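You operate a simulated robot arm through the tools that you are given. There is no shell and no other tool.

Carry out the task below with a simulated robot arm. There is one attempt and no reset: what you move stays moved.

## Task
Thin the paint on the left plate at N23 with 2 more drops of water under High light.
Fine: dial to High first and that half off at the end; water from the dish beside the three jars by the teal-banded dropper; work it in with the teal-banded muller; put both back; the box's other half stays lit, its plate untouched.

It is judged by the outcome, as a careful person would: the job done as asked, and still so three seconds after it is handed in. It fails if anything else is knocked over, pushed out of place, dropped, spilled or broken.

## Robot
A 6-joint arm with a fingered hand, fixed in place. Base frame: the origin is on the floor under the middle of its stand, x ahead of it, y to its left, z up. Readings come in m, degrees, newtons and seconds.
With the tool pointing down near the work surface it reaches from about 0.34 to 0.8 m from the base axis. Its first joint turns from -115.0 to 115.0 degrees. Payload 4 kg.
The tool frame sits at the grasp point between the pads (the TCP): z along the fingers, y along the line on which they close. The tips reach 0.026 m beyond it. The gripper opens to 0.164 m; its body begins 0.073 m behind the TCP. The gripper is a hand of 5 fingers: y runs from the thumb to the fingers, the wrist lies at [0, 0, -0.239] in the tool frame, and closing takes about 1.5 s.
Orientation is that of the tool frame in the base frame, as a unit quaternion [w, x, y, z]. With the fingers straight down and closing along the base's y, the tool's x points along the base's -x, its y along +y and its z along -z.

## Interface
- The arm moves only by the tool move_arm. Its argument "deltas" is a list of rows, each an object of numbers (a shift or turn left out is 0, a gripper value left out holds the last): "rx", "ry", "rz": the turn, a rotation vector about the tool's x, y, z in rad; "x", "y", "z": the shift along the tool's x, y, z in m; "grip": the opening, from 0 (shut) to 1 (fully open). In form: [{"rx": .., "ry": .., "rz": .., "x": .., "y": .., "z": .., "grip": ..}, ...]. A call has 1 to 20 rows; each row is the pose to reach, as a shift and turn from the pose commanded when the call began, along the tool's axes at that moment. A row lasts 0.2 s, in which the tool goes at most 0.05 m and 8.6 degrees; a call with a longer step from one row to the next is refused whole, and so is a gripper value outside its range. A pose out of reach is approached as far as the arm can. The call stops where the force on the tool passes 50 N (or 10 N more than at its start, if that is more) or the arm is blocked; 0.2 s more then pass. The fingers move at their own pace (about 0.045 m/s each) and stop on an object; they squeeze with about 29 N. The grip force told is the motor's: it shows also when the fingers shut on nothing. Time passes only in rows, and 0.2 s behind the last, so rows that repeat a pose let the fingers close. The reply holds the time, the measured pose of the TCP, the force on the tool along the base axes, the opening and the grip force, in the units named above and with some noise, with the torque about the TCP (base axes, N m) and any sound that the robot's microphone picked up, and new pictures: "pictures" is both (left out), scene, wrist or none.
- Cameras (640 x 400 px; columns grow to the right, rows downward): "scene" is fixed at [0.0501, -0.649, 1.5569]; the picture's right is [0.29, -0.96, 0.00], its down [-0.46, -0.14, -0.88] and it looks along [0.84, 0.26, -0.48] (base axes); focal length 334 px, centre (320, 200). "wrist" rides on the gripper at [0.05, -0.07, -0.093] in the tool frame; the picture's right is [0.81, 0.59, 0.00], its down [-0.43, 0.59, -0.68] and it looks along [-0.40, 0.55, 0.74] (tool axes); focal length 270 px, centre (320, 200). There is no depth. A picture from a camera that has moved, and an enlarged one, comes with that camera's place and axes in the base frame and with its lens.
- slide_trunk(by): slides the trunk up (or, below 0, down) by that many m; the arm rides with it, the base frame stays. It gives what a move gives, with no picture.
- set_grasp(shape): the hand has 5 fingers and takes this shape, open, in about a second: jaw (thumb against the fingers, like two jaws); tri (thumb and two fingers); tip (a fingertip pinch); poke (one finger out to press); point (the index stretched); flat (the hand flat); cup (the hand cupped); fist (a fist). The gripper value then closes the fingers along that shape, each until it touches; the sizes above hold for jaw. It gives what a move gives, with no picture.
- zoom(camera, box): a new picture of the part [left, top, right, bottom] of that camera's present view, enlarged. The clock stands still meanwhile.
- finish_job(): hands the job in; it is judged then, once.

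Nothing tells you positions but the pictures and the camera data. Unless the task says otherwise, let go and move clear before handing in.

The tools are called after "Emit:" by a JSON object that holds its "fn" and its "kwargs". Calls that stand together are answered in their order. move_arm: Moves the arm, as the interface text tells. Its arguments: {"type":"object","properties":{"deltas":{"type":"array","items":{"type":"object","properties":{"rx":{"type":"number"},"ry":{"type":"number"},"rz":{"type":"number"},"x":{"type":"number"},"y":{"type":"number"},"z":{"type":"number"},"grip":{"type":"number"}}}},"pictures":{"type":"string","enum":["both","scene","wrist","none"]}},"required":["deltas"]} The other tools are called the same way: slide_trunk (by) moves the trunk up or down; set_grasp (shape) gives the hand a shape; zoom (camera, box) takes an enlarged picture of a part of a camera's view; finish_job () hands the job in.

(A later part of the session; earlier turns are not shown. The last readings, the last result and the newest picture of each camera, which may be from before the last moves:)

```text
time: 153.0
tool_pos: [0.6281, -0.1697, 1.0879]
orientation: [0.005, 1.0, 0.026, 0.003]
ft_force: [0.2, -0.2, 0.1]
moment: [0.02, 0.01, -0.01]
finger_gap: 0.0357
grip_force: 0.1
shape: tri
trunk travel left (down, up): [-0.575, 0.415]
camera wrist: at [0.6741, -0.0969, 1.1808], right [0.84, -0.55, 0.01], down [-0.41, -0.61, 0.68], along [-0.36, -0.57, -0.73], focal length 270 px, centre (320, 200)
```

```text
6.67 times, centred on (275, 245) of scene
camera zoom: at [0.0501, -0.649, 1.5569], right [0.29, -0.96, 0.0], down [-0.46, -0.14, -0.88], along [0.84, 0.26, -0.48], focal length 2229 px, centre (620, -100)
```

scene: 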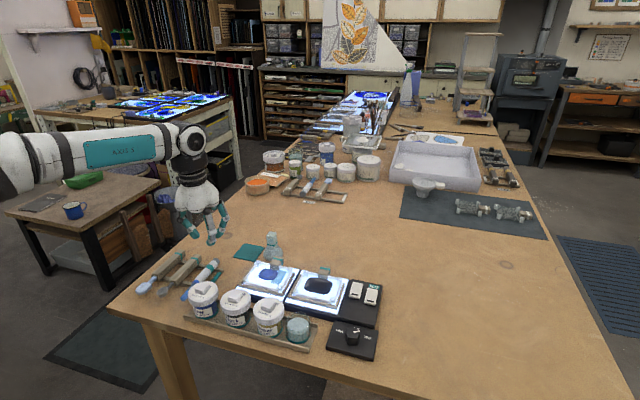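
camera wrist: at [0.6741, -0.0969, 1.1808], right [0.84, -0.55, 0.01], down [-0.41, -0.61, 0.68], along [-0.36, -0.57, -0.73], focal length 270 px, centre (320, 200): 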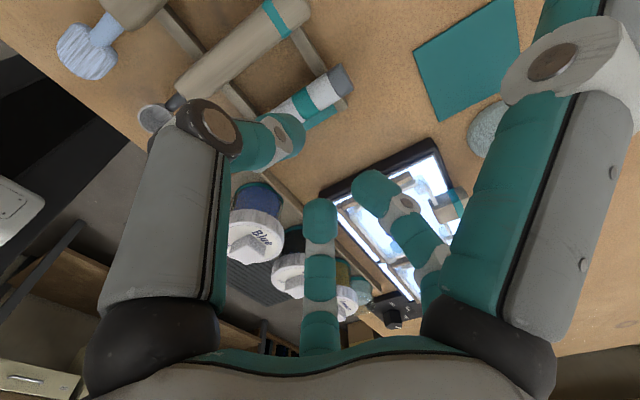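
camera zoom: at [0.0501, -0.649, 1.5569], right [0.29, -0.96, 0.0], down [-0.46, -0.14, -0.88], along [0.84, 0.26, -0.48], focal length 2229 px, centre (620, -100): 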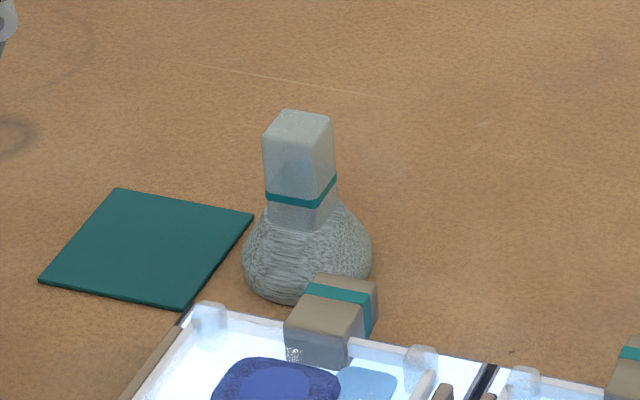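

The dropper sits within a few mm of its original place. Next the muller: I'll switch to the five-finger claw and move near it to measure its position with the wrist camera.

Emit:
{"fn": "set_grasp", "kwargs": {"shape": "jaw"}}

Emit:
{"fn": "move_arm", "kwargs": {"deltas": [{"grip": 0.45}, {"x": 0.01, "y": 0.02, "grip": 0.45}, {"x": 0.02, "y": 0.045, "grip": 0.45}, {"x": 0.03, "y": 0.07, "grip": 0.45}, {"x": 0.04, "y": 0.095, "grip": 0.45}, {"x": 0.05, "y": 0.115, "grip": 0.45}]}}

Emit:
{"fn": "zoom", "kwargs": {"camera": "wrist", "box": [200, 20, 480, 220]}}

```text
time: 153.9
tool_pos: [0.6298, -0.1692, 1.0872]
orientation: [0.006, 1.0, 0.025, 0.003]
ft_force: [-0.9, 0.1, -0.5]
moment: [-0.01, -0.01, -0.01]
finger_gap: 0.164
grip_force: 0.0
shape: jaw
trunk travel left (down, up): [-0.575, 0.415]
```

```text
time: 155.3
tool_pos: [0.6535, -0.2693, 1.0544]
orientation: [0.008, 1.0, 0.027, 0.011]
ft_force: [0.2, 0.5, -1.2]
moment: [0.02, 0.01, 0.02]
finger_gap: 0.0738
grip_force: 0.0
shape: jaw
out of reach, approached as far as the arm can: row 2, 3, 4, 5, 6
trunk travel left (down, up): [-0.575, 0.415]
camera wrist: at [0.6976, -0.196, 1.1482], right [0.84, -0.54, 0.03], down [-0.42, -0.61, 0.68], along [-0.35, -0.58, -0.73], focal length 270 px, centre (320, 200)
```

scene: 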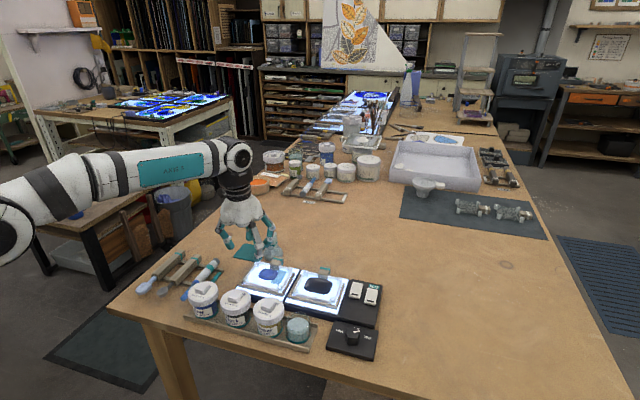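
wrist: 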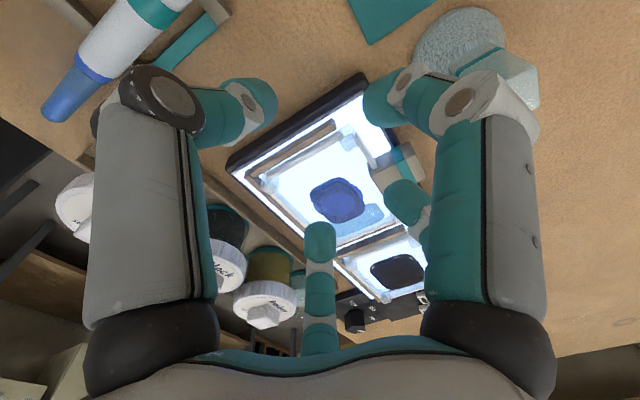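

```text
2.00 times, centred on (340, 120) of wrist
camera zoom: at [0.6976, -0.196, 1.1482], right [0.84, -0.54, 0.03], down [-0.42, -0.61, 0.68], along [-0.35, -0.58, -0.73], focal length 541 px, centre (280, 360)
```

zoom: 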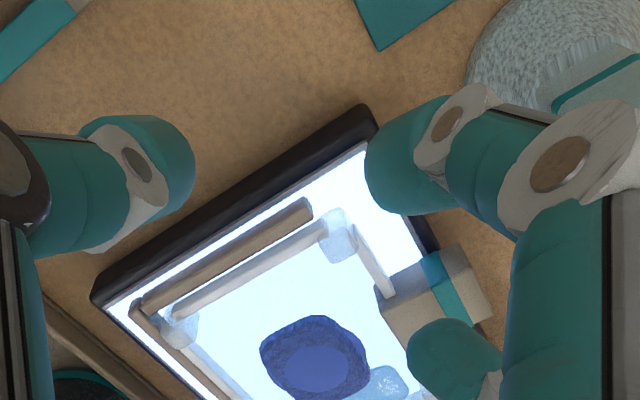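

Tool-down reach is limited with the trunk this low. I'll raise the trunk again for the muller work.

Emit:
{"fn": "slide_trunk", "kwargs": {"by": 0.2}}

Emit:
{"fn": "move_arm", "kwargs": {"deltas": [{"x": 0.0}]}}

Emit:
{"fn": "zoom", "kwargs": {"camera": "wrist", "box": [200, 0, 480, 200]}}

```text
time: 157.5
tool_pos: [0.6534, -0.2688, 1.2554]
orientation: [0.009, 1.0, 0.026, 0.01]
ft_force: [-0.3, 0.4, 1.2]
moment: [-0.02, -0.06, -0.01]
finger_gap: 0.0741
grip_force: 0.1
shape: jaw
trunk travel left (down, up): [-0.775, 0.215]
```

```text
time: 157.9
tool_pos: [0.6537, -0.2693, 1.2551]
orientation: [0.008, 1.0, 0.026, 0.011]
ft_force: [-0.1, 0.1, 0.6]
moment: [-0.01, 0.0, -0.02]
finger_gap: 0.074
grip_force: 0.0
shape: jaw
trunk travel left (down, up): [-0.775, 0.215]
camera wrist: at [0.6973, -0.1955, 1.3486], right [0.84, -0.55, 0.03], down [-0.42, -0.6, 0.68], along [-0.35, -0.58, -0.73], focal length 270 px, centre (320, 200)
```

scene: 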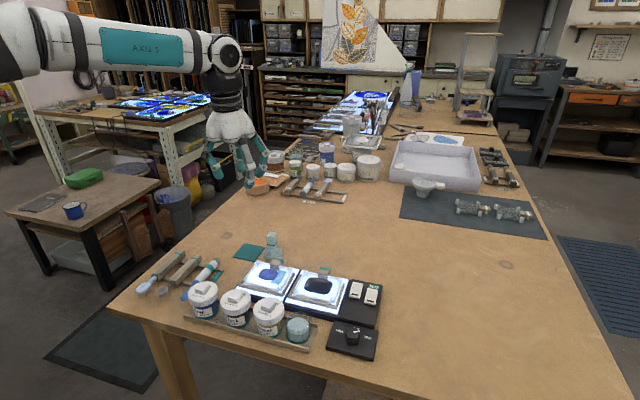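
wrist: 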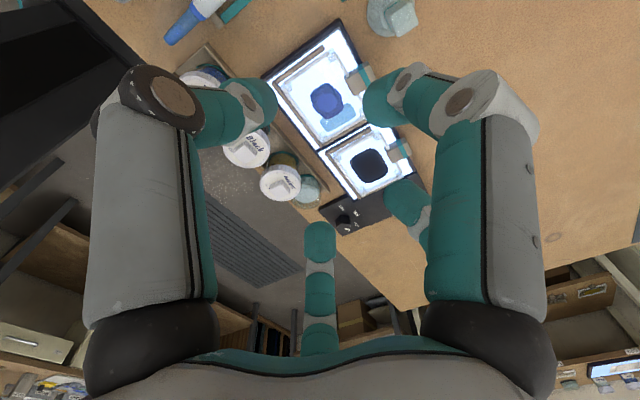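

```text
2.00 times, centred on (340, 100) of wrist
camera zoom: at [0.6973, -0.1955, 1.3486], right [0.84, -0.55, 0.03], down [-0.42, -0.6, 0.68], along [-0.35, -0.58, -0.73], focal length 541 px, centre (280, 400)
```

zoom: 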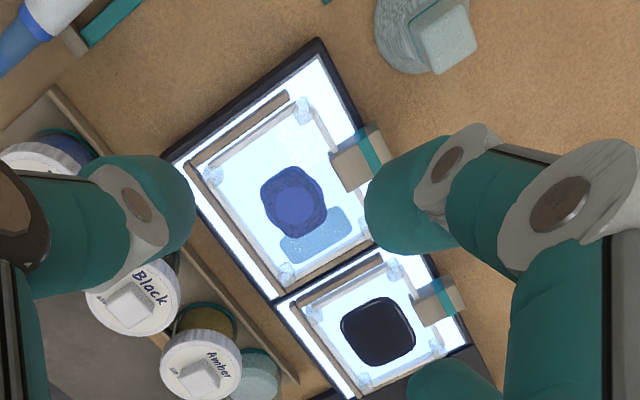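

From here I can place things well: the muller is at about (0.746,-0.290) with its top near z≈1.02, the paint mass is at (0.630,-0.335) and the puddle at (0.632,-0.365). I'll move the claw above the muller.

Emit:
{"fn": "move_arm", "kwargs": {"deltas": [{"x": 0.022, "y": 0.006, "z": 0.025, "rx": 0.0083, "ry": -0.0108, "grip": 0.36}, {"x": 0.044, "y": 0.012, "z": 0.055, "rx": 0.0166, "ry": -0.0216, "grip": 0.36}, {"x": 0.066, "y": 0.0175, "z": 0.085, "rx": 0.0166, "ry": -0.0216, "grip": 0.36}, {"x": 0.0882, "y": 0.0233, "z": 0.115, "rx": 0.0166, "ry": -0.0216, "grip": 0.36}, {"x": 0.0882, "y": 0.0233, "z": 0.1372, "rx": 0.0166, "ry": -0.0216, "grip": 0.36}]}}

Emit:
{"fn": "zoom", "kwargs": {"camera": "wrist", "box": [200, 60, 440, 260]}}

Emit:
{"fn": "zoom", "kwargs": {"camera": "scene", "box": [220, 180, 340, 280]}}

```text
time: 159.1
tool_pos: [0.7386, -0.2851, 1.1175]
orientation: [0.002, 1.0, 0.027, 0.001]
ft_force: [-0.2, 0.2, 0.6]
moment: [0.02, 0.04, 0.0]
finger_gap: 0.0593
grip_force: 0.1
shape: jaw
out of reach, approached as far as the arm can: row 2, 3, 4, 5
trunk travel left (down, up): [-0.775, 0.215]
camera wrist: at [0.7842, -0.2129, 1.2105], right [0.84, -0.55, 0.01], down [-0.4, -0.61, 0.68], along [-0.37, -0.57, -0.74], focal length 270 px, centre (320, 200)
```

scene: 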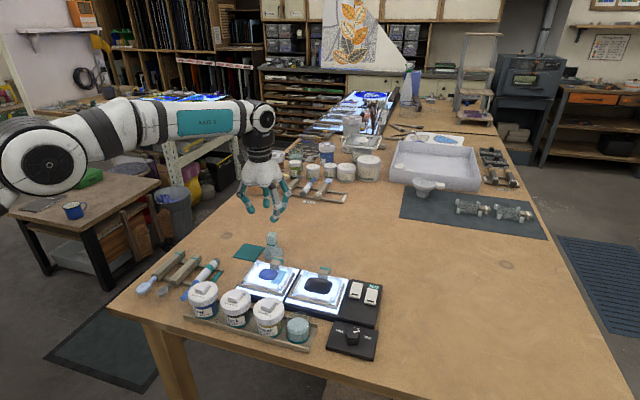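
wrist: 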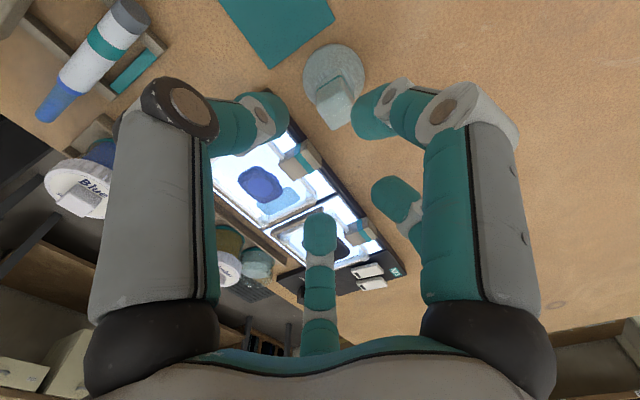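

```text
2.00 times, centred on (320, 160) of wrist
camera zoom: at [0.7842, -0.2129, 1.2105], right [0.84, -0.55, 0.01], down [-0.4, -0.61, 0.68], along [-0.37, -0.57, -0.74], focal length 541 px, centre (320, 280)
```

zoom: 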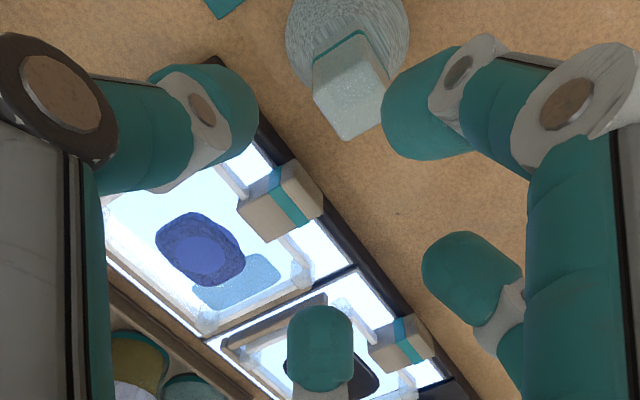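

```text
4.00 times, centred on (280, 230) of scene
camera zoom: at [0.0501, -0.649, 1.5569], right [0.29, -0.96, 0.0], down [-0.46, -0.14, -0.88], along [0.84, 0.26, -0.48], focal length 1338 px, centre (480, 80)
```

zoom: 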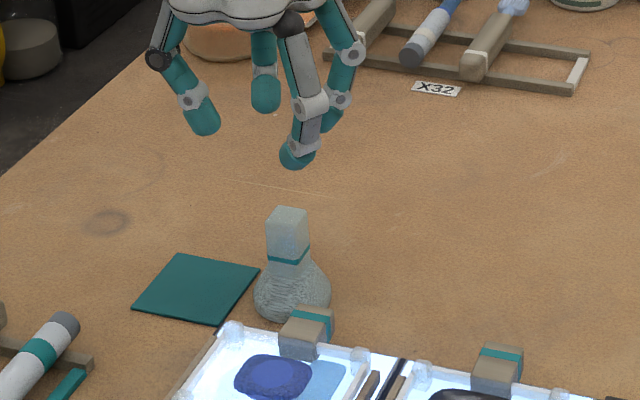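

Emit:
{"fn": "move_arm", "kwargs": {"deltas": [{"x": 0.0091, "y": 0.0069, "z": 0.01}, {"x": 0.0091, "y": 0.0069, "z": 0.03}, {"x": 0.0091, "y": 0.0069, "z": 0.05}, {"x": 0.0091, "y": 0.0069, "z": 0.062}]}}

Emit:
{"fn": "zoom", "kwargs": {"camera": "wrist", "box": [200, 60, 440, 260]}}

Emit:
{"fn": "zoom", "kwargs": {"camera": "scene", "box": [230, 190, 330, 280]}}

```text
time: 160.1
tool_pos: [0.7472, -0.2935, 1.0543]
orientation: [0.001, 1.0, 0.026, 0.0]
ft_force: [0.6, 0.1, -1.2]
moment: [0.0, -0.01, -0.02]
finger_gap: 0.0597
grip_force: 0.1
shape: jaw
out of reach, approached as far as the arm can: row 1
trunk travel left (down, up): [-0.775, 0.215]
camera wrist: at [0.7929, -0.2215, 1.1478], right [0.84, -0.55, 0.0], down [-0.4, -0.62, 0.68], along [-0.37, -0.57, -0.73], focal length 270 px, centre (320, 200)
```

scene: 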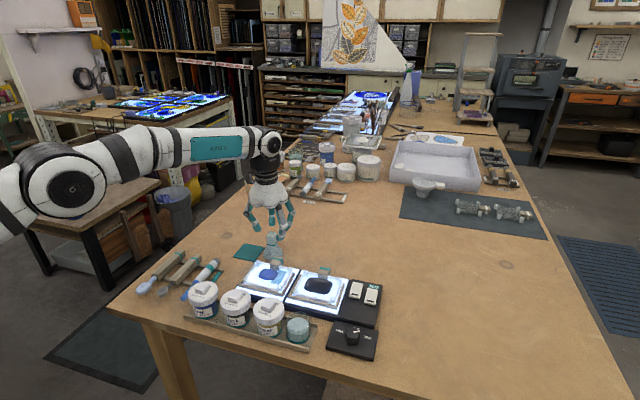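
wrist: 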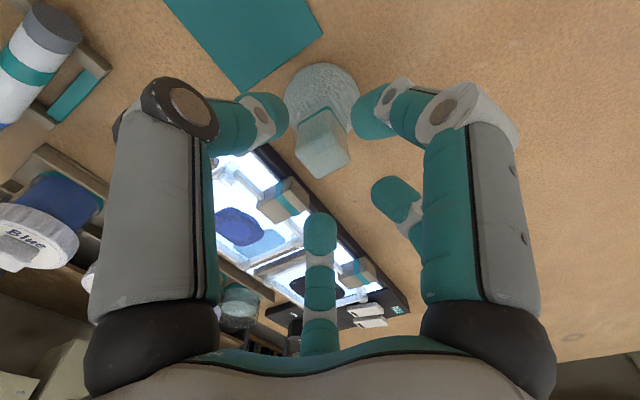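

```text
2.00 times, centred on (320, 160) of wrist
camera zoom: at [0.7929, -0.2215, 1.1478], right [0.84, -0.55, 0.0], down [-0.4, -0.62, 0.68], along [-0.37, -0.57, -0.73], focal length 541 px, centre (320, 280)
```

zoom: 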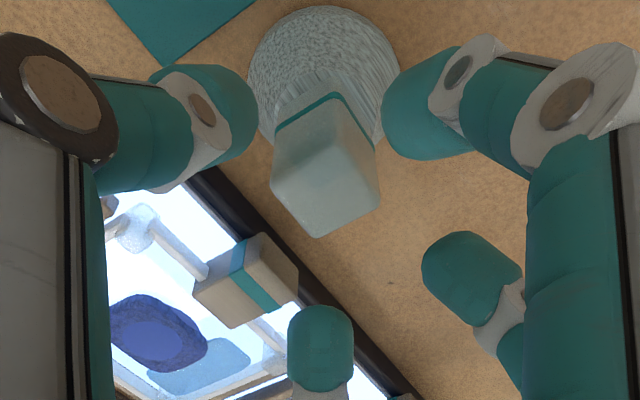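

```text
4.44 times, centred on (280, 235) of scene
camera zoom: at [0.0501, -0.649, 1.5569], right [0.29, -0.96, 0.0], down [-0.46, -0.14, -0.88], along [0.84, 0.26, -0.48], focal length 1486 px, centre (498, 44)
```

zoom: 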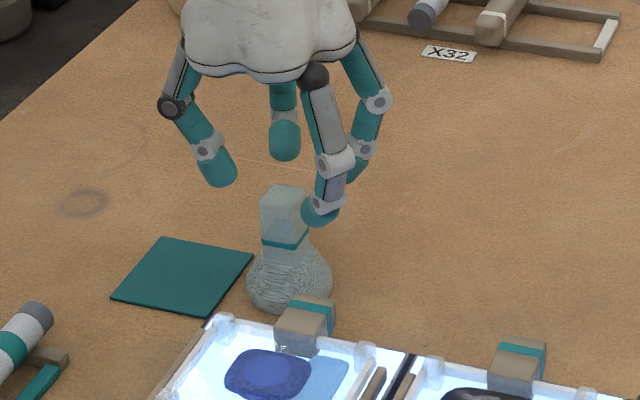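

Emit:
{"fn": "move_arm", "kwargs": {"deltas": [{"x": 0.0036, "y": -0.0031, "z": 0.008}, {"x": 0.0036, "y": -0.0031, "z": 0.02}, {"x": 0.0036, "y": -0.0031, "z": 0.03}], "pictures": "none"}}

Emit:
{"fn": "zoom", "kwargs": {"camera": "wrist", "box": [200, 60, 440, 260]}}

Emit:
{"fn": "zoom", "kwargs": {"camera": "scene", "box": [230, 200, 330, 290]}}

```text
time: 160.9
tool_pos: [0.7494, -0.2896, 1.0251]
orientation: [0.001, 1.0, 0.026, 0.0]
ft_force: [-0.3, 0.7, -0.5]
moment: [-0.02, 0.0, 0.0]
finger_gap: 0.0593
grip_force: 0.1
shape: jaw
trunk travel left (down, up): [-0.775, 0.215]
```

```text
2.00 times, centred on (320, 160) of wrist
camera zoom: at [0.796, -0.2173, 1.1181], right [0.84, -0.55, 0.0], down [-0.4, -0.62, 0.68], along [-0.37, -0.57, -0.73], focal length 541 px, centre (320, 280)
```

zoom: 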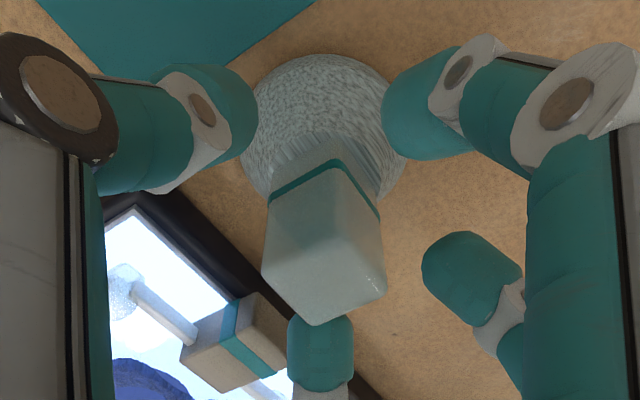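

```text
4.44 times, centred on (280, 245) of scene
camera zoom: at [0.0501, -0.649, 1.5569], right [0.29, -0.96, 0.0], down [-0.46, -0.14, -0.88], along [0.84, 0.26, -0.48], focal length 1486 px, centre (498, 0)
```

zoom: 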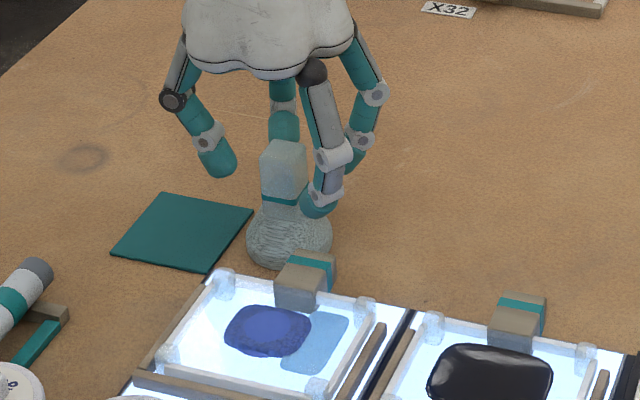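

Well centred. Lowering the last bit and closing on the handle.

Emit:
{"fn": "move_arm", "kwargs": {"deltas": [{"z": 0.007}, {"z": 0.013}, {"z": 0.013, "grip": 0.25}, {"z": 0.013, "grip": 0.15}, {"z": 0.013, "grip": 0.1}, {"z": 0.013, "grip": 0.08}, {"z": 0.013, "grip": 0.08}], "pictures": "none"}}

Emit:
{"fn": "zoom", "kwargs": {"camera": "wrist", "box": [200, 60, 440, 260]}}

Emit:
{"fn": "zoom", "kwargs": {"camera": "scene", "box": [230, 200, 330, 290]}}

```text
time: 162.5
tool_pos: [0.7504, -0.2897, 1.0112]
orientation: [0.001, 1.0, 0.027, -0.001]
ft_force: [0.9, -0.3, -0.7]
moment: [0.0, -0.02, 0.01]
finger_gap: 0.0217
grip_force: 29.2
shape: jaw
trunk travel left (down, up): [-0.775, 0.215]
```

```text
2.00 times, centred on (320, 160) of wrist
camera zoom: at [0.7958, -0.2172, 1.1046], right [0.84, -0.55, 0.0], down [-0.4, -0.62, 0.68], along [-0.37, -0.57, -0.73], focal length 541 px, centre (320, 280)
```

zoom: 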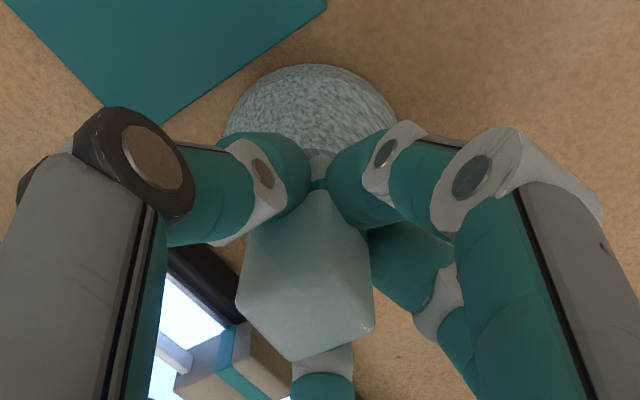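

```text
4.44 times, centred on (280, 245) of scene
camera zoom: at [0.0501, -0.649, 1.5569], right [0.29, -0.96, 0.0], down [-0.46, -0.14, -0.88], along [0.84, 0.26, -0.48], focal length 1486 px, centre (498, 0)
```

zoom: 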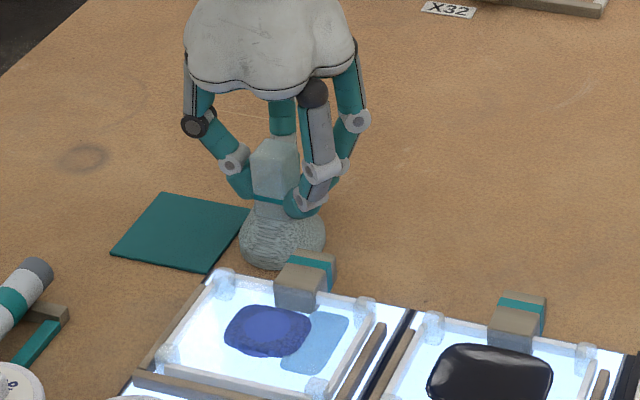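

The muller is firmly held (it shifted about 4 mm as the claw centred on it; I'll account for that when returning it). Lifting it and carrying it over the left plate, clear of the frame.

Emit:
{"fn": "move_arm", "kwargs": {"deltas": [{"z": -0.015}, {"z": -0.035}, {"z": -0.06}, {"z": -0.085}], "pictures": "none"}}

Emit:
{"fn": "zoom", "kwargs": {"camera": "scene", "box": [220, 180, 340, 290]}}

```text
time: 163.5
tool_pos: [0.7452, -0.2884, 1.0969]
orientation: [0.002, 1.0, 0.025, 0.001]
ft_force: [0.2, -0.8, -1.1]
moment: [0.0, -0.05, -0.03]
finger_gap: 0.0218
grip_force: 29.0
shape: jaw
out of reach, approached as far as the arm can: row 4
trunk travel left (down, up): [-0.775, 0.215]
```

```text
3.64 times, centred on (280, 235) of scene
camera zoom: at [0.0501, -0.649, 1.5569], right [0.29, -0.96, 0.0], down [-0.46, -0.14, -0.88], along [0.84, 0.26, -0.48], focal length 1216 px, centre (466, 73)
```

zoom: 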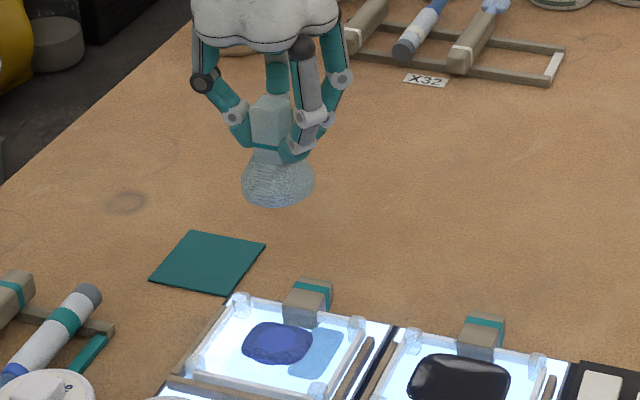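

Emit:
{"fn": "move_arm", "kwargs": {"deltas": [{"x": -0.029, "y": 0.011}, {"x": -0.058, "y": 0.022}, {"x": -0.087, "y": 0.033}, {"x": -0.1166, "y": 0.0438}]}}

Emit:
{"fn": "zoom", "kwargs": {"camera": "scene", "box": [220, 200, 320, 300]}}

Emit:
{"fn": "zoom", "kwargs": {"camera": "wrist", "box": [160, 40, 440, 260]}}

```text
time: 164.5
tool_pos: [0.6297, -0.3389, 1.0961]
orientation: [0.001, 1.0, 0.026, 0.0]
ft_force: [0.2, 0.0, -1.5]
moment: [0.0, 0.0, -0.04]
finger_gap: 0.0217
grip_force: 28.9
shape: jaw
trunk travel left (down, up): [-0.775, 0.215]
camera wrist: at [0.676, -0.2669, 1.1898], right [0.84, -0.55, 0.0], down [-0.4, -0.62, 0.68], along [-0.37, -0.57, -0.73], focal length 270 px, centre (320, 200)
```

scene: 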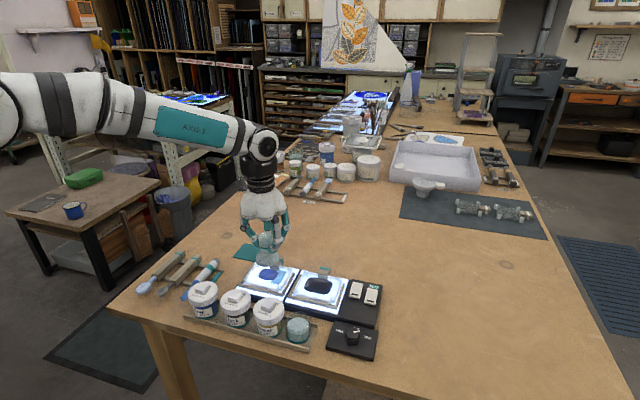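
wrist: 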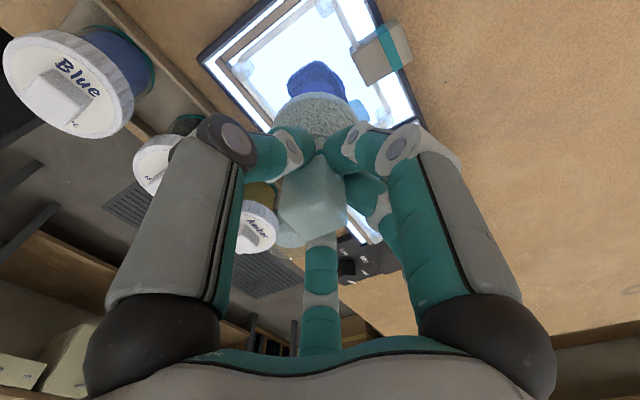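

```text
4.00 times, centred on (270, 250) of scene
camera zoom: at [0.0501, -0.649, 1.5569], right [0.29, -0.96, 0.0], down [-0.46, -0.14, -0.88], along [0.84, 0.26, -0.48], focal length 1338 px, centre (520, 0)
```

zoom: 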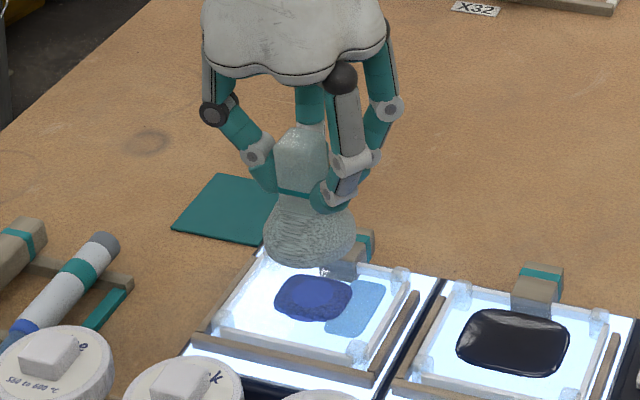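

```text
1.82 times, centred on (300, 150) of wrist
camera zoom: at [0.676, -0.2669, 1.1898], right [0.84, -0.55, 0.0], down [-0.4, -0.62, 0.68], along [-0.37, -0.57, -0.73], focal length 491 px, centre (356, 291)
```

zoom: 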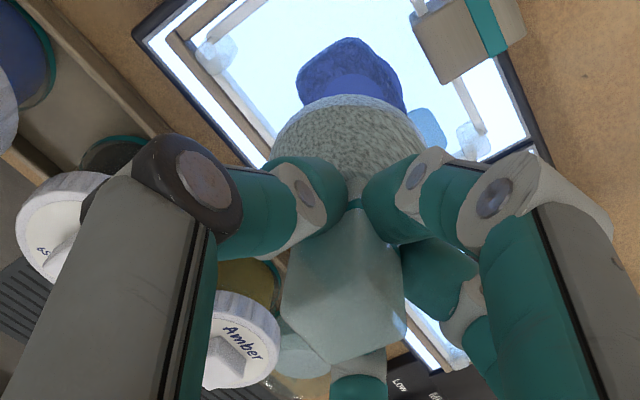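

The muller is aligned with the plate centre within about 2 mm. Lowering toward the plate slowly.

Emit:
{"fn": "move_arm", "kwargs": {"deltas": [{"x": 0.002, "z": 0.015}, {"x": 0.002, "z": 0.03}, {"x": 0.002, "z": 0.04}], "pictures": "none"}}

Emit:
{"fn": "zoom", "kwargs": {"camera": "scene", "box": [230, 220, 310, 300]}}

Emit:
{"fn": "zoom", "kwargs": {"camera": "wrist", "box": [160, 40, 440, 260]}}

```text
time: 165.3
tool_pos: [0.6343, -0.3372, 1.0562]
orientation: [0.001, 1.0, 0.026, -0.001]
ft_force: [-0.8, -0.1, -2.3]
moment: [-0.01, 0.03, 0.02]
finger_gap: 0.0217
grip_force: 28.9
shape: jaw
trunk travel left (down, up): [-0.775, 0.215]
```

```text
5.00 times, centred on (270, 260) of scene
camera zoom: at [0.0501, -0.649, 1.5569], right [0.29, -0.96, 0.0], down [-0.46, -0.14, -0.88], along [0.84, 0.26, -0.48], focal length 1672 px, centre (570, -100)
```

zoom: 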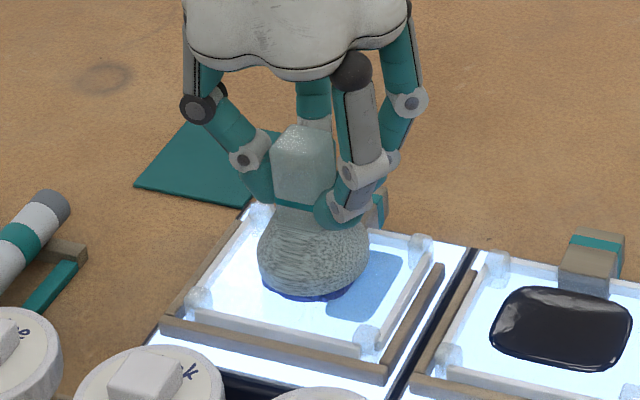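

```text
1.82 times, centred on (300, 150) of wrist
camera zoom: at [0.6798, -0.2652, 1.1489], right [0.84, -0.55, 0.0], down [-0.4, -0.62, 0.68], along [-0.37, -0.57, -0.73], focal length 491 px, centre (356, 291)
```

zoom: 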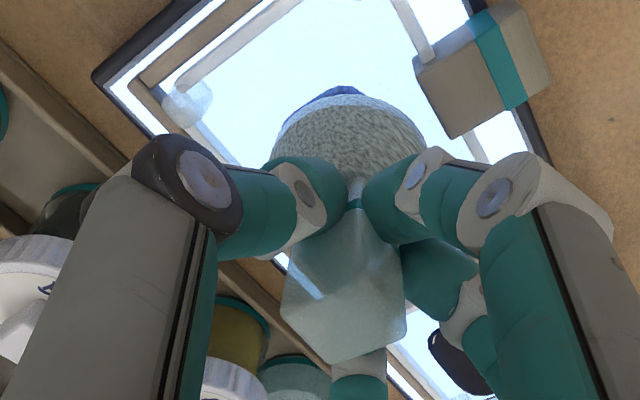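

Emit:
{"fn": "move_arm", "kwargs": {"deltas": [{"z": 0.004}, {"z": 0.007}], "pictures": "none"}}

Emit:
{"fn": "move_arm", "kwargs": {"deltas": [{"z": 0.003}], "pictures": "none"}}

```text
time: 165.9
tool_pos: [0.6337, -0.3383, 1.0481]
orientation: [0.001, 1.0, 0.025, 0.001]
ft_force: [-0.1, 0.4, -2.2]
moment: [-0.01, -0.01, 0.0]
finger_gap: 0.0217
grip_force: 28.9
shape: jaw
trunk travel left (down, up): [-0.775, 0.215]
```

```text
time: 166.3
tool_pos: [0.6344, -0.3372, 1.0469]
orientation: [0.001, 1.0, 0.026, 0.0]
ft_force: [0.1, -0.4, 0.5]
moment: [0.04, -0.01, 0.0]
finger_gap: 0.0218
grip_force: 29.3
shape: jaw
trunk travel left (down, up): [-0.775, 0.215]
```

Emit:
{"fn": "move_arm", "kwargs": {"deltas": [{"z": 0.0015}], "pictures": "none"}}

Emit:
{"fn": "zoom", "kwargs": {"camera": "scene", "box": [230, 220, 310, 300]}}

```text
time: 166.7
tool_pos: [0.6338, -0.3375, 1.0465]
orientation: [0.002, 1.0, 0.026, 0.002]
ft_force: [1.0, -1.1, 8.0]
moment: [0.09, -0.01, -0.05]
finger_gap: 0.0219
grip_force: 29.5
shape: jaw
trunk travel left (down, up): [-0.775, 0.215]
```

```text
5.00 times, centred on (270, 260) of scene
camera zoom: at [0.0501, -0.649, 1.5569], right [0.29, -0.96, 0.0], down [-0.46, -0.14, -0.88], along [0.84, 0.26, -0.48], focal length 1672 px, centre (570, -100)
```

zoom: 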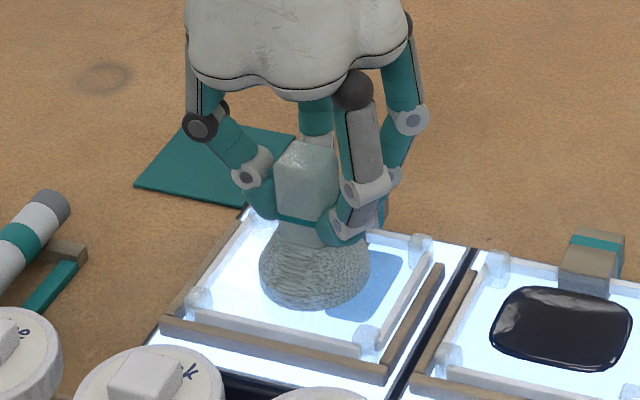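

Good light contact (about 10 N). I'll start working it with small strokes inside the frame, first a short one to check forces.

Emit:
{"fn": "move_arm", "kwargs": {"deltas": [{"y": 0.004}, {"y": 0.008}, {"y": 0.011}, {"x": 0.002, "y": 0.008}, {"x": 0.003, "y": 0.003}, {"x": 0.002, "y": -0.002}, {"x": 0.0, "y": -0.006}, {"x": -0.002, "y": -0.003}, {"x": -0.003, "y": 0.002}, {"x": -0.002, "y": 0.007}], "pictures": "none"}}

Emit:
{"fn": "zoom", "kwargs": {"camera": "scene", "box": [230, 220, 310, 300]}}

```text
time: 168.9
tool_pos: [0.6303, -0.3424, 1.0451]
orientation: [0.001, 1.0, 0.025, 0.0]
ft_force: [0.1, 7.6, 18.9]
moment: [0.31, 0.02, 0.01]
finger_gap: 0.0226
grip_force: 29.1
shape: jaw
trunk travel left (down, up): [-0.775, 0.215]
```

```text
5.00 times, centred on (270, 260) of scene
camera zoom: at [0.0501, -0.649, 1.5569], right [0.29, -0.96, 0.0], down [-0.46, -0.14, -0.88], along [0.84, 0.26, -0.48], focal length 1672 px, centre (570, -100)
```

zoom: 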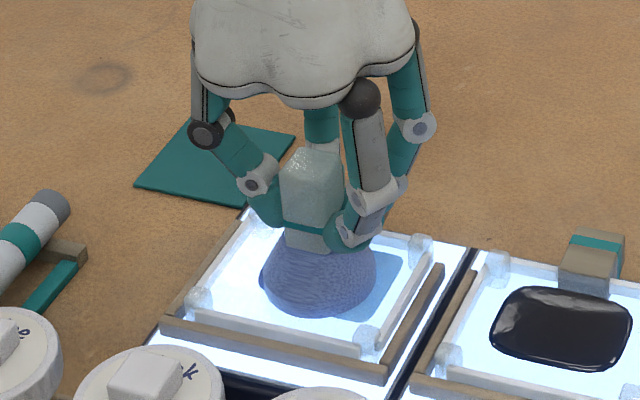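

The muller is picking up colour, so it's working. I'll continue with elliptical strokes across the paint and puddle.

Emit:
{"fn": "move_arm", "kwargs": {"deltas": [{"x": 0.0055, "y": 0.0034}, {"x": 0.0034, "y": 0.0063}, {"x": 0.0013, "y": 0.0034}, {"x": 0.0004, "y": -0.0037}, {"x": 0.0013, "y": -0.0108}, {"x": 0.0034, "y": -0.0137}, {"x": 0.0055, "y": -0.0108}, {"x": 0.0064, "y": -0.0037}, {"x": 0.0055, "y": 0.0034}, {"x": 0.0034, "y": 0.0063}, {"x": 0.0013, "y": 0.0034}, {"x": 0.0004, "y": -0.0037}, {"x": 0.0013, "y": -0.0108}, {"x": 0.0034, "y": -0.0137}, {"x": 0.0055, "y": -0.0108}, {"x": 0.0064, "y": -0.0037}, {"x": 0.0055, "y": 0.0034}, {"x": 0.0034, "y": 0.0063}], "pictures": "none"}}

Emit:
{"fn": "zoom", "kwargs": {"camera": "scene", "box": [230, 220, 310, 300]}}

```text
time: 172.7
tool_pos: [0.6369, -0.3492, 1.0448]
orientation: [0.002, 1.0, 0.026, 0.001]
ft_force: [3.7, 4.9, 15.9]
moment: [0.24, -0.03, -0.06]
finger_gap: 0.0223
grip_force: 28.9
shape: jaw
trunk travel left (down, up): [-0.775, 0.215]
```

```text
5.00 times, centred on (270, 260) of scene
camera zoom: at [0.0501, -0.649, 1.5569], right [0.29, -0.96, 0.0], down [-0.46, -0.14, -0.88], along [0.84, 0.26, -0.48], focal length 1672 px, centre (570, -100)
```

zoom: 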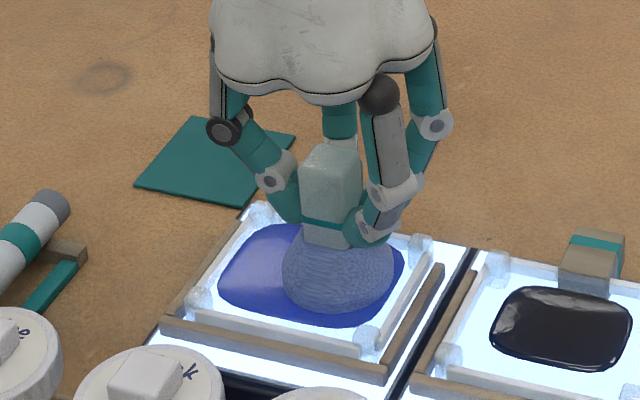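

The paint is now smooth and glossy and the puddle is gone. A few more strokes to be thorough, then lift.

Emit:
{"fn": "move_arm", "kwargs": {"deltas": [{"x": -0.002, "y": -0.003}, {"x": -0.003, "y": -0.009}, {"x": -0.002, "y": -0.015}, {"x": 0.0, "y": -0.019}, {"x": 0.002, "y": -0.015}, {"x": 0.0025, "y": -0.009}, {"x": 0.001, "y": -0.003}, {"x": -0.001, "y": 0.0}, {"x": -0.003, "y": -0.006}, {"x": -0.002, "y": -0.012}, {"x": -0.001, "y": -0.01}], "pictures": "none"}}

Emit:
{"fn": "move_arm", "kwargs": {"deltas": [{"z": -0.005}, {"z": -0.02}, {"z": -0.045}, {"z": -0.055}]}}

Emit:
{"fn": "zoom", "kwargs": {"camera": "scene", "box": [230, 230, 310, 300]}}

```text
time: 175.1
tool_pos: [0.6305, -0.3402, 1.0454]
orientation: [0.002, 1.0, 0.025, -0.001]
ft_force: [-3.7, -0.4, 12.8]
moment: [0.13, 0.1, 0.01]
finger_gap: 0.0224
grip_force: 28.6
shape: jaw
trunk travel left (down, up): [-0.775, 0.215]
```

```text
time: 176.1
tool_pos: [0.6324, -0.3418, 1.0992]
orientation: [0.001, 1.0, 0.026, 0.0]
ft_force: [-0.1, 0.8, -1.3]
moment: [0.02, 0.03, -0.03]
finger_gap: 0.0224
grip_force: 29.0
shape: jaw
trunk travel left (down, up): [-0.775, 0.215]
camera wrist: at [0.6788, -0.2689, 1.1921], right [0.84, -0.55, 0.0], down [-0.4, -0.62, 0.68], along [-0.37, -0.57, -0.73], focal length 270 px, centre (320, 200)
```

scene: 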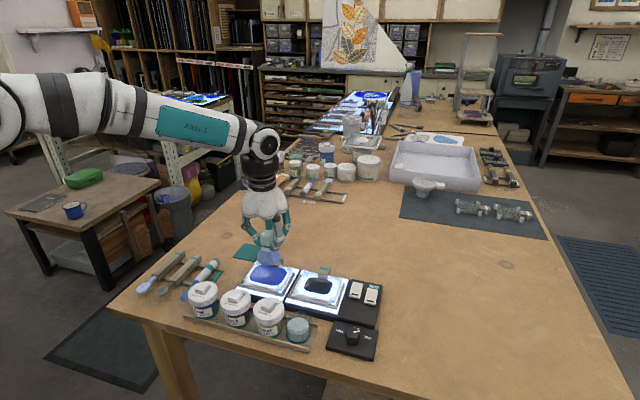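
wrist: 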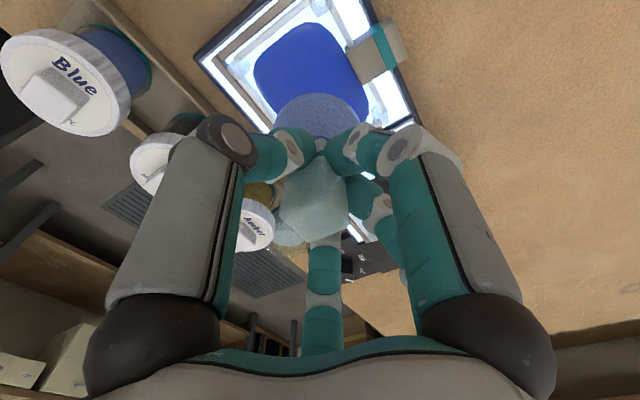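

```text
5.71 times, centred on (270, 265) of scene
camera zoom: at [0.0501, -0.649, 1.5569], right [0.29, -0.96, 0.0], down [-0.46, -0.14, -0.88], along [0.84, 0.26, -0.48], focal length 1911 px, centre (606, -171)
```

zoom: 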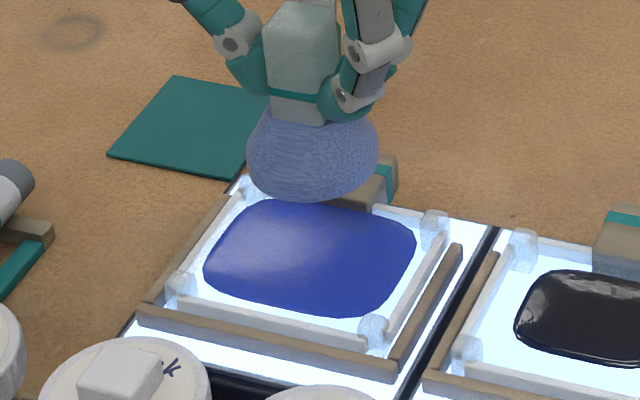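

The paint is smooth, evenly spread and visibly thinner; its spread grew by about 5/3, which fits two added drops. Now I'll return the muller to its original spot.

Emit:
{"fn": "move_arm", "kwargs": {"deltas": [{"x": 0.03, "y": -0.01, "z": 0.003}, {"x": 0.06, "y": -0.02, "z": 0.006}, {"x": 0.09, "y": -0.03, "z": 0.01}, {"x": 0.1208, "y": -0.04, "z": 0.014}], "pictures": "none"}}

Emit:
{"fn": "move_arm", "kwargs": {"deltas": [{"z": 0.02}, {"z": 0.04}, {"z": 0.055}]}}

Emit:
{"fn": "zoom", "kwargs": {"camera": "scene", "box": [230, 200, 330, 290]}}

Emit:
{"fn": "zoom", "kwargs": {"camera": "wrist", "box": [200, 60, 440, 260]}}

```text
time: 177.1
tool_pos: [0.7481, -0.2925, 1.0827]
orientation: [0.001, 1.0, 0.026, 0.001]
ft_force: [0.4, -0.6, -2.1]
moment: [-0.02, 0.02, 0.02]
finger_gap: 0.022
grip_force: 28.7
shape: jaw
out of reach, approached as far as the arm can: row 4
trunk travel left (down, up): [-0.775, 0.215]
```

```text
time: 177.9
tool_pos: [0.748, -0.2921, 1.0275]
orientation: [0.001, 1.0, 0.025, -0.001]
ft_force: [0.0, -0.6, -1.7]
moment: [-0.03, -0.01, 0.0]
finger_gap: 0.0222
grip_force: 28.8
shape: jaw
trunk travel left (down, up): [-0.775, 0.215]
camera wrist: at [0.7939, -0.2195, 1.1204], right [0.84, -0.55, 0.0], down [-0.4, -0.62, 0.68], along [-0.37, -0.57, -0.73], focal length 270 px, centre (320, 200)
```

scene: 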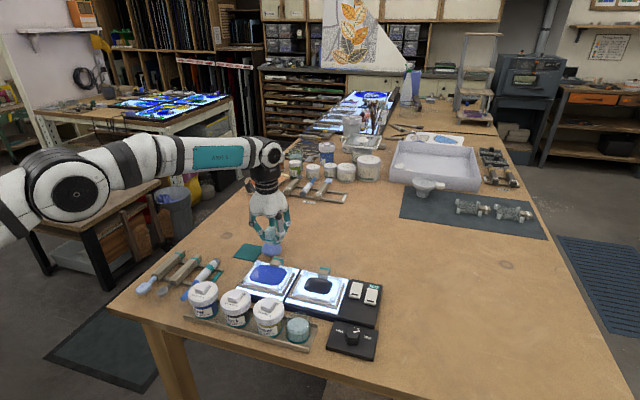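
wrist: 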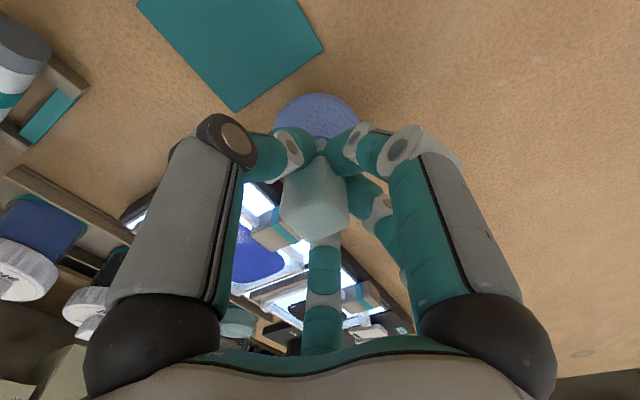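

```text
4.44 times, centred on (280, 245) of scene
camera zoom: at [0.0501, -0.649, 1.5569], right [0.29, -0.96, 0.0], down [-0.46, -0.14, -0.88], along [0.84, 0.26, -0.48], focal length 1486 px, centre (498, 0)
```

zoom: 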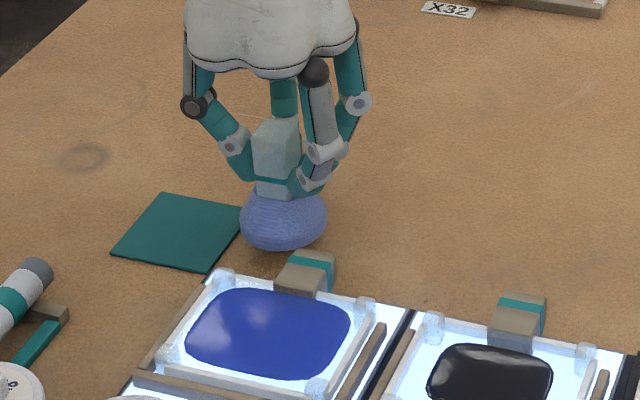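

```text
2.00 times, centred on (320, 160) of wrist
camera zoom: at [0.7939, -0.2195, 1.1204], right [0.84, -0.55, 0.0], down [-0.4, -0.62, 0.68], along [-0.37, -0.57, -0.73], focal length 541 px, centre (320, 280)
```

zoom: 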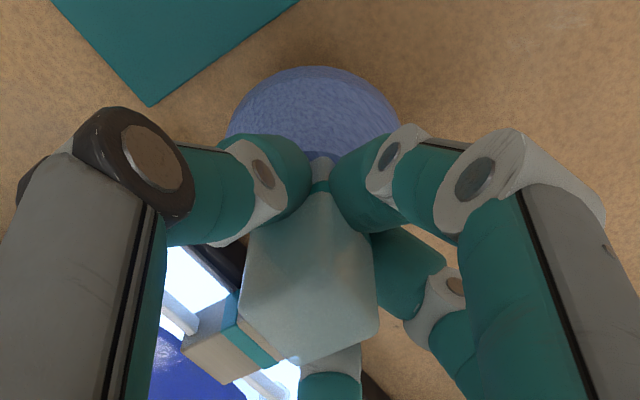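

Emit:
{"fn": "move_arm", "kwargs": {"deltas": [{"x": 0.0028, "y": 0.0036, "z": 0.006}, {"x": 0.0028, "y": 0.0036, "z": 0.011}, {"x": 0.0028, "y": 0.0036, "z": 0.014}], "pictures": "none"}}

Emit:
{"fn": "move_arm", "kwargs": {"deltas": [{"z": 0.002}], "pictures": "none"}}

Emit:
{"fn": "zoom", "kwargs": {"camera": "scene", "box": [235, 215, 315, 275]}}

```text
time: 178.7
tool_pos: [0.7494, -0.2959, 1.0134]
orientation: [0.001, 1.0, 0.025, 0.0]
ft_force: [0.3, 0.5, -1.0]
moment: [-0.01, 0.03, -0.02]
finger_gap: 0.0221
grip_force: 28.9
shape: jaw
trunk travel left (down, up): [-0.775, 0.215]
```

```text
time: 179.1
tool_pos: [0.7505, -0.2959, 1.0106]
orientation: [0.001, 1.0, 0.025, 0.0]
ft_force: [0.1, 0.0, -2.7]
moment: [0.0, -0.01, 0.0]
finger_gap: 0.0223
grip_force: 28.9
shape: jaw
trunk travel left (down, up): [-0.775, 0.215]
```

```text
6.67 times, centred on (275, 245) of scene
camera zoom: at [0.0501, -0.649, 1.5569], right [0.29, -0.96, 0.0], down [-0.46, -0.14, -0.88], along [0.84, 0.26, -0.48], focal length 2229 px, centre (620, -100)
```

zoom: 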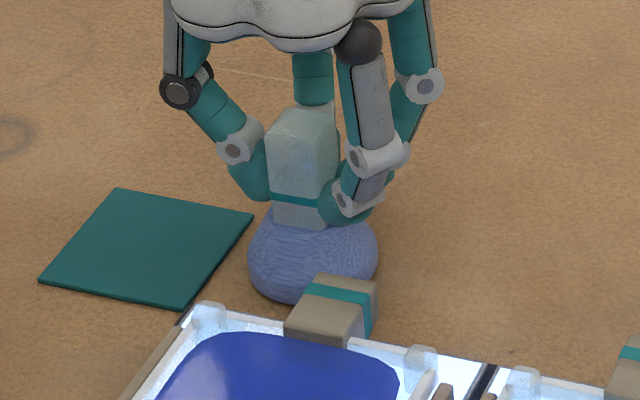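

Emit:
{"fn": "move_arm", "kwargs": {"deltas": [{"y": -0.002, "z": 0.002}], "pictures": "none"}}

Emit:
{"fn": "move_arm", "kwargs": {"deltas": [{"z": 0.002}], "pictures": "none"}}

```text
time: 179.5
tool_pos: [0.75, -0.294, 1.0102]
orientation: [0.001, 1.0, 0.027, 0.001]
ft_force: [0.1, -0.6, -0.2]
moment: [0.02, 0.02, 0.01]
finger_gap: 0.0222
grip_force: 28.3
shape: jaw
trunk travel left (down, up): [-0.775, 0.215]
```

```text
time: 179.9
tool_pos: [0.7501, -0.2938, 1.0096]
orientation: [0.002, 1.0, 0.026, 0.001]
ft_force: [0.1, -0.7, 4.8]
moment: [0.05, 0.0, -0.01]
finger_gap: 0.0224
grip_force: 29.2
shape: jaw
trunk travel left (down, up): [-0.775, 0.215]
```

On the table with light contact. Releasing and rising.

Emit:
{"fn": "move_arm", "kwargs": {"deltas": [{"z": -0.001, "grip": 0.15}, {"z": -0.001, "grip": 0.2}, {"z": -0.001, "grip": 0.28}, {"z": -0.001, "grip": 0.36}, {"z": -0.001, "grip": 0.38}, {"z": -0.001, "grip": 0.38}, {"z": -0.001, "grip": 0.38}], "pictures": "none"}}

Emit:
{"fn": "move_arm", "kwargs": {"deltas": [{"z": -0.02}, {"z": -0.045}, {"z": -0.07}, {"z": -0.09}]}}

Emit:
{"fn": "zoom", "kwargs": {"camera": "scene", "box": [235, 215, 315, 275]}}

```text
time: 181.5
tool_pos: [0.7503, -0.2923, 1.0099]
orientation: [0.0, 1.0, 0.026, 0.0]
ft_force: [-0.1, -0.8, 0.3]
moment: [-0.01, -0.02, 0.01]
finger_gap: 0.0618
grip_force: 0.1
shape: jaw
trunk travel left (down, up): [-0.775, 0.215]
```

```text
time: 182.5
tool_pos: [0.7432, -0.2908, 1.0966]
orientation: [0.001, 1.0, 0.025, 0.003]
ft_force: [0.1, 0.1, 0.4]
moment: [0.0, 0.0, 0.0]
finger_gap: 0.0618
grip_force: 0.1
shape: jaw
out of reach, approached as far as the arm can: row 4
trunk travel left (down, up): [-0.775, 0.215]
camera wrist: at [0.7888, -0.2191, 1.1901], right [0.84, -0.55, 0.01], down [-0.4, -0.61, 0.68], along [-0.37, -0.57, -0.74], focal length 270 px, centre (320, 200)
```

scene: 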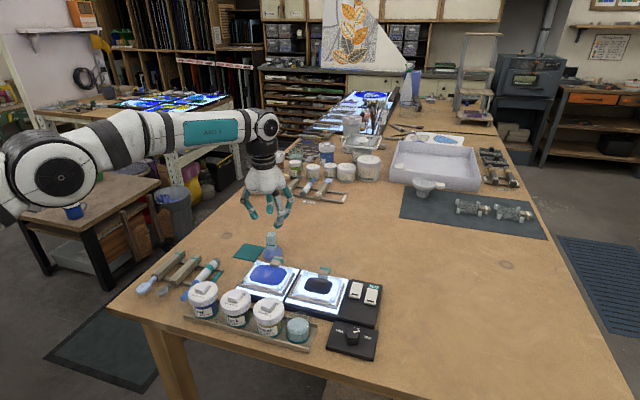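
wrist: 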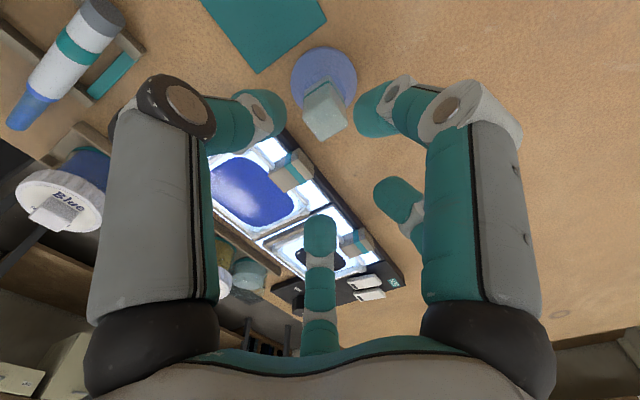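

```text
6.67 times, centred on (275, 245) of scene
camera zoom: at [0.0501, -0.649, 1.5569], right [0.29, -0.96, 0.0], down [-0.46, -0.14, -0.88], along [0.84, 0.26, -0.48], focal length 2229 px, centre (620, -100)
```

zoom: 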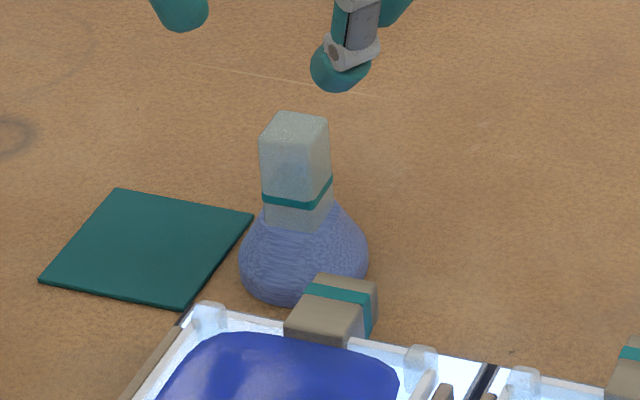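

The muller is back within about 2 mm. Next I need to switch off the left half: let me look closely at the rocker switches.

Emit:
{"fn": "zoom", "kwargs": {"camera": "wrist", "box": [330, 260, 410, 310]}}

Emit:
{"fn": "zoom", "kwargs": {"camera": "scene", "box": [338, 272, 388, 312]}}

Emit:
{"fn": "zoom", "kwargs": {"camera": "scene", "box": [230, 250, 390, 350]}}

```text
8.00 times, centred on (370, 285) of wrist
camera zoom: at [0.7888, -0.2191, 1.1901], right [0.84, -0.55, 0.01], down [-0.4, -0.61, 0.68], along [-0.37, -0.57, -0.74], focal length 2162 px, centre (-80, -480)
```

zoom: 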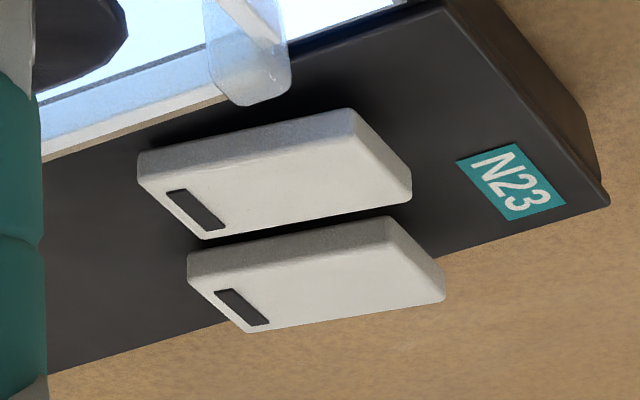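

```text
10.00 times, centred on (363, 292) of scene
camera zoom: at [0.0501, -0.649, 1.5569], right [0.29, -0.96, 0.0], down [-0.46, -0.14, -0.88], along [0.84, 0.26, -0.48], focal length 3344 px, centre (-110, -720)
```

zoom: 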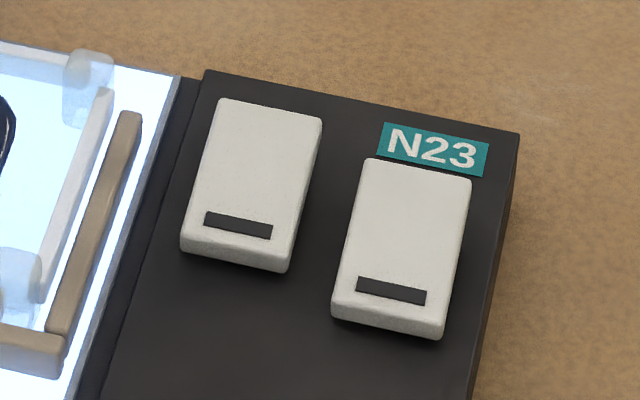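

```text
4.00 times, centred on (310, 300) of scene
camera zoom: at [0.0501, -0.649, 1.5569], right [0.29, -0.96, 0.0], down [-0.46, -0.14, -0.88], along [0.84, 0.26, -0.48], focal length 1338 px, centre (360, -200)
```

zoom: 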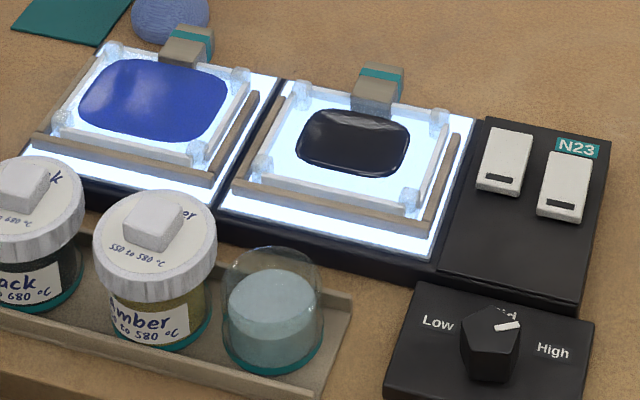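

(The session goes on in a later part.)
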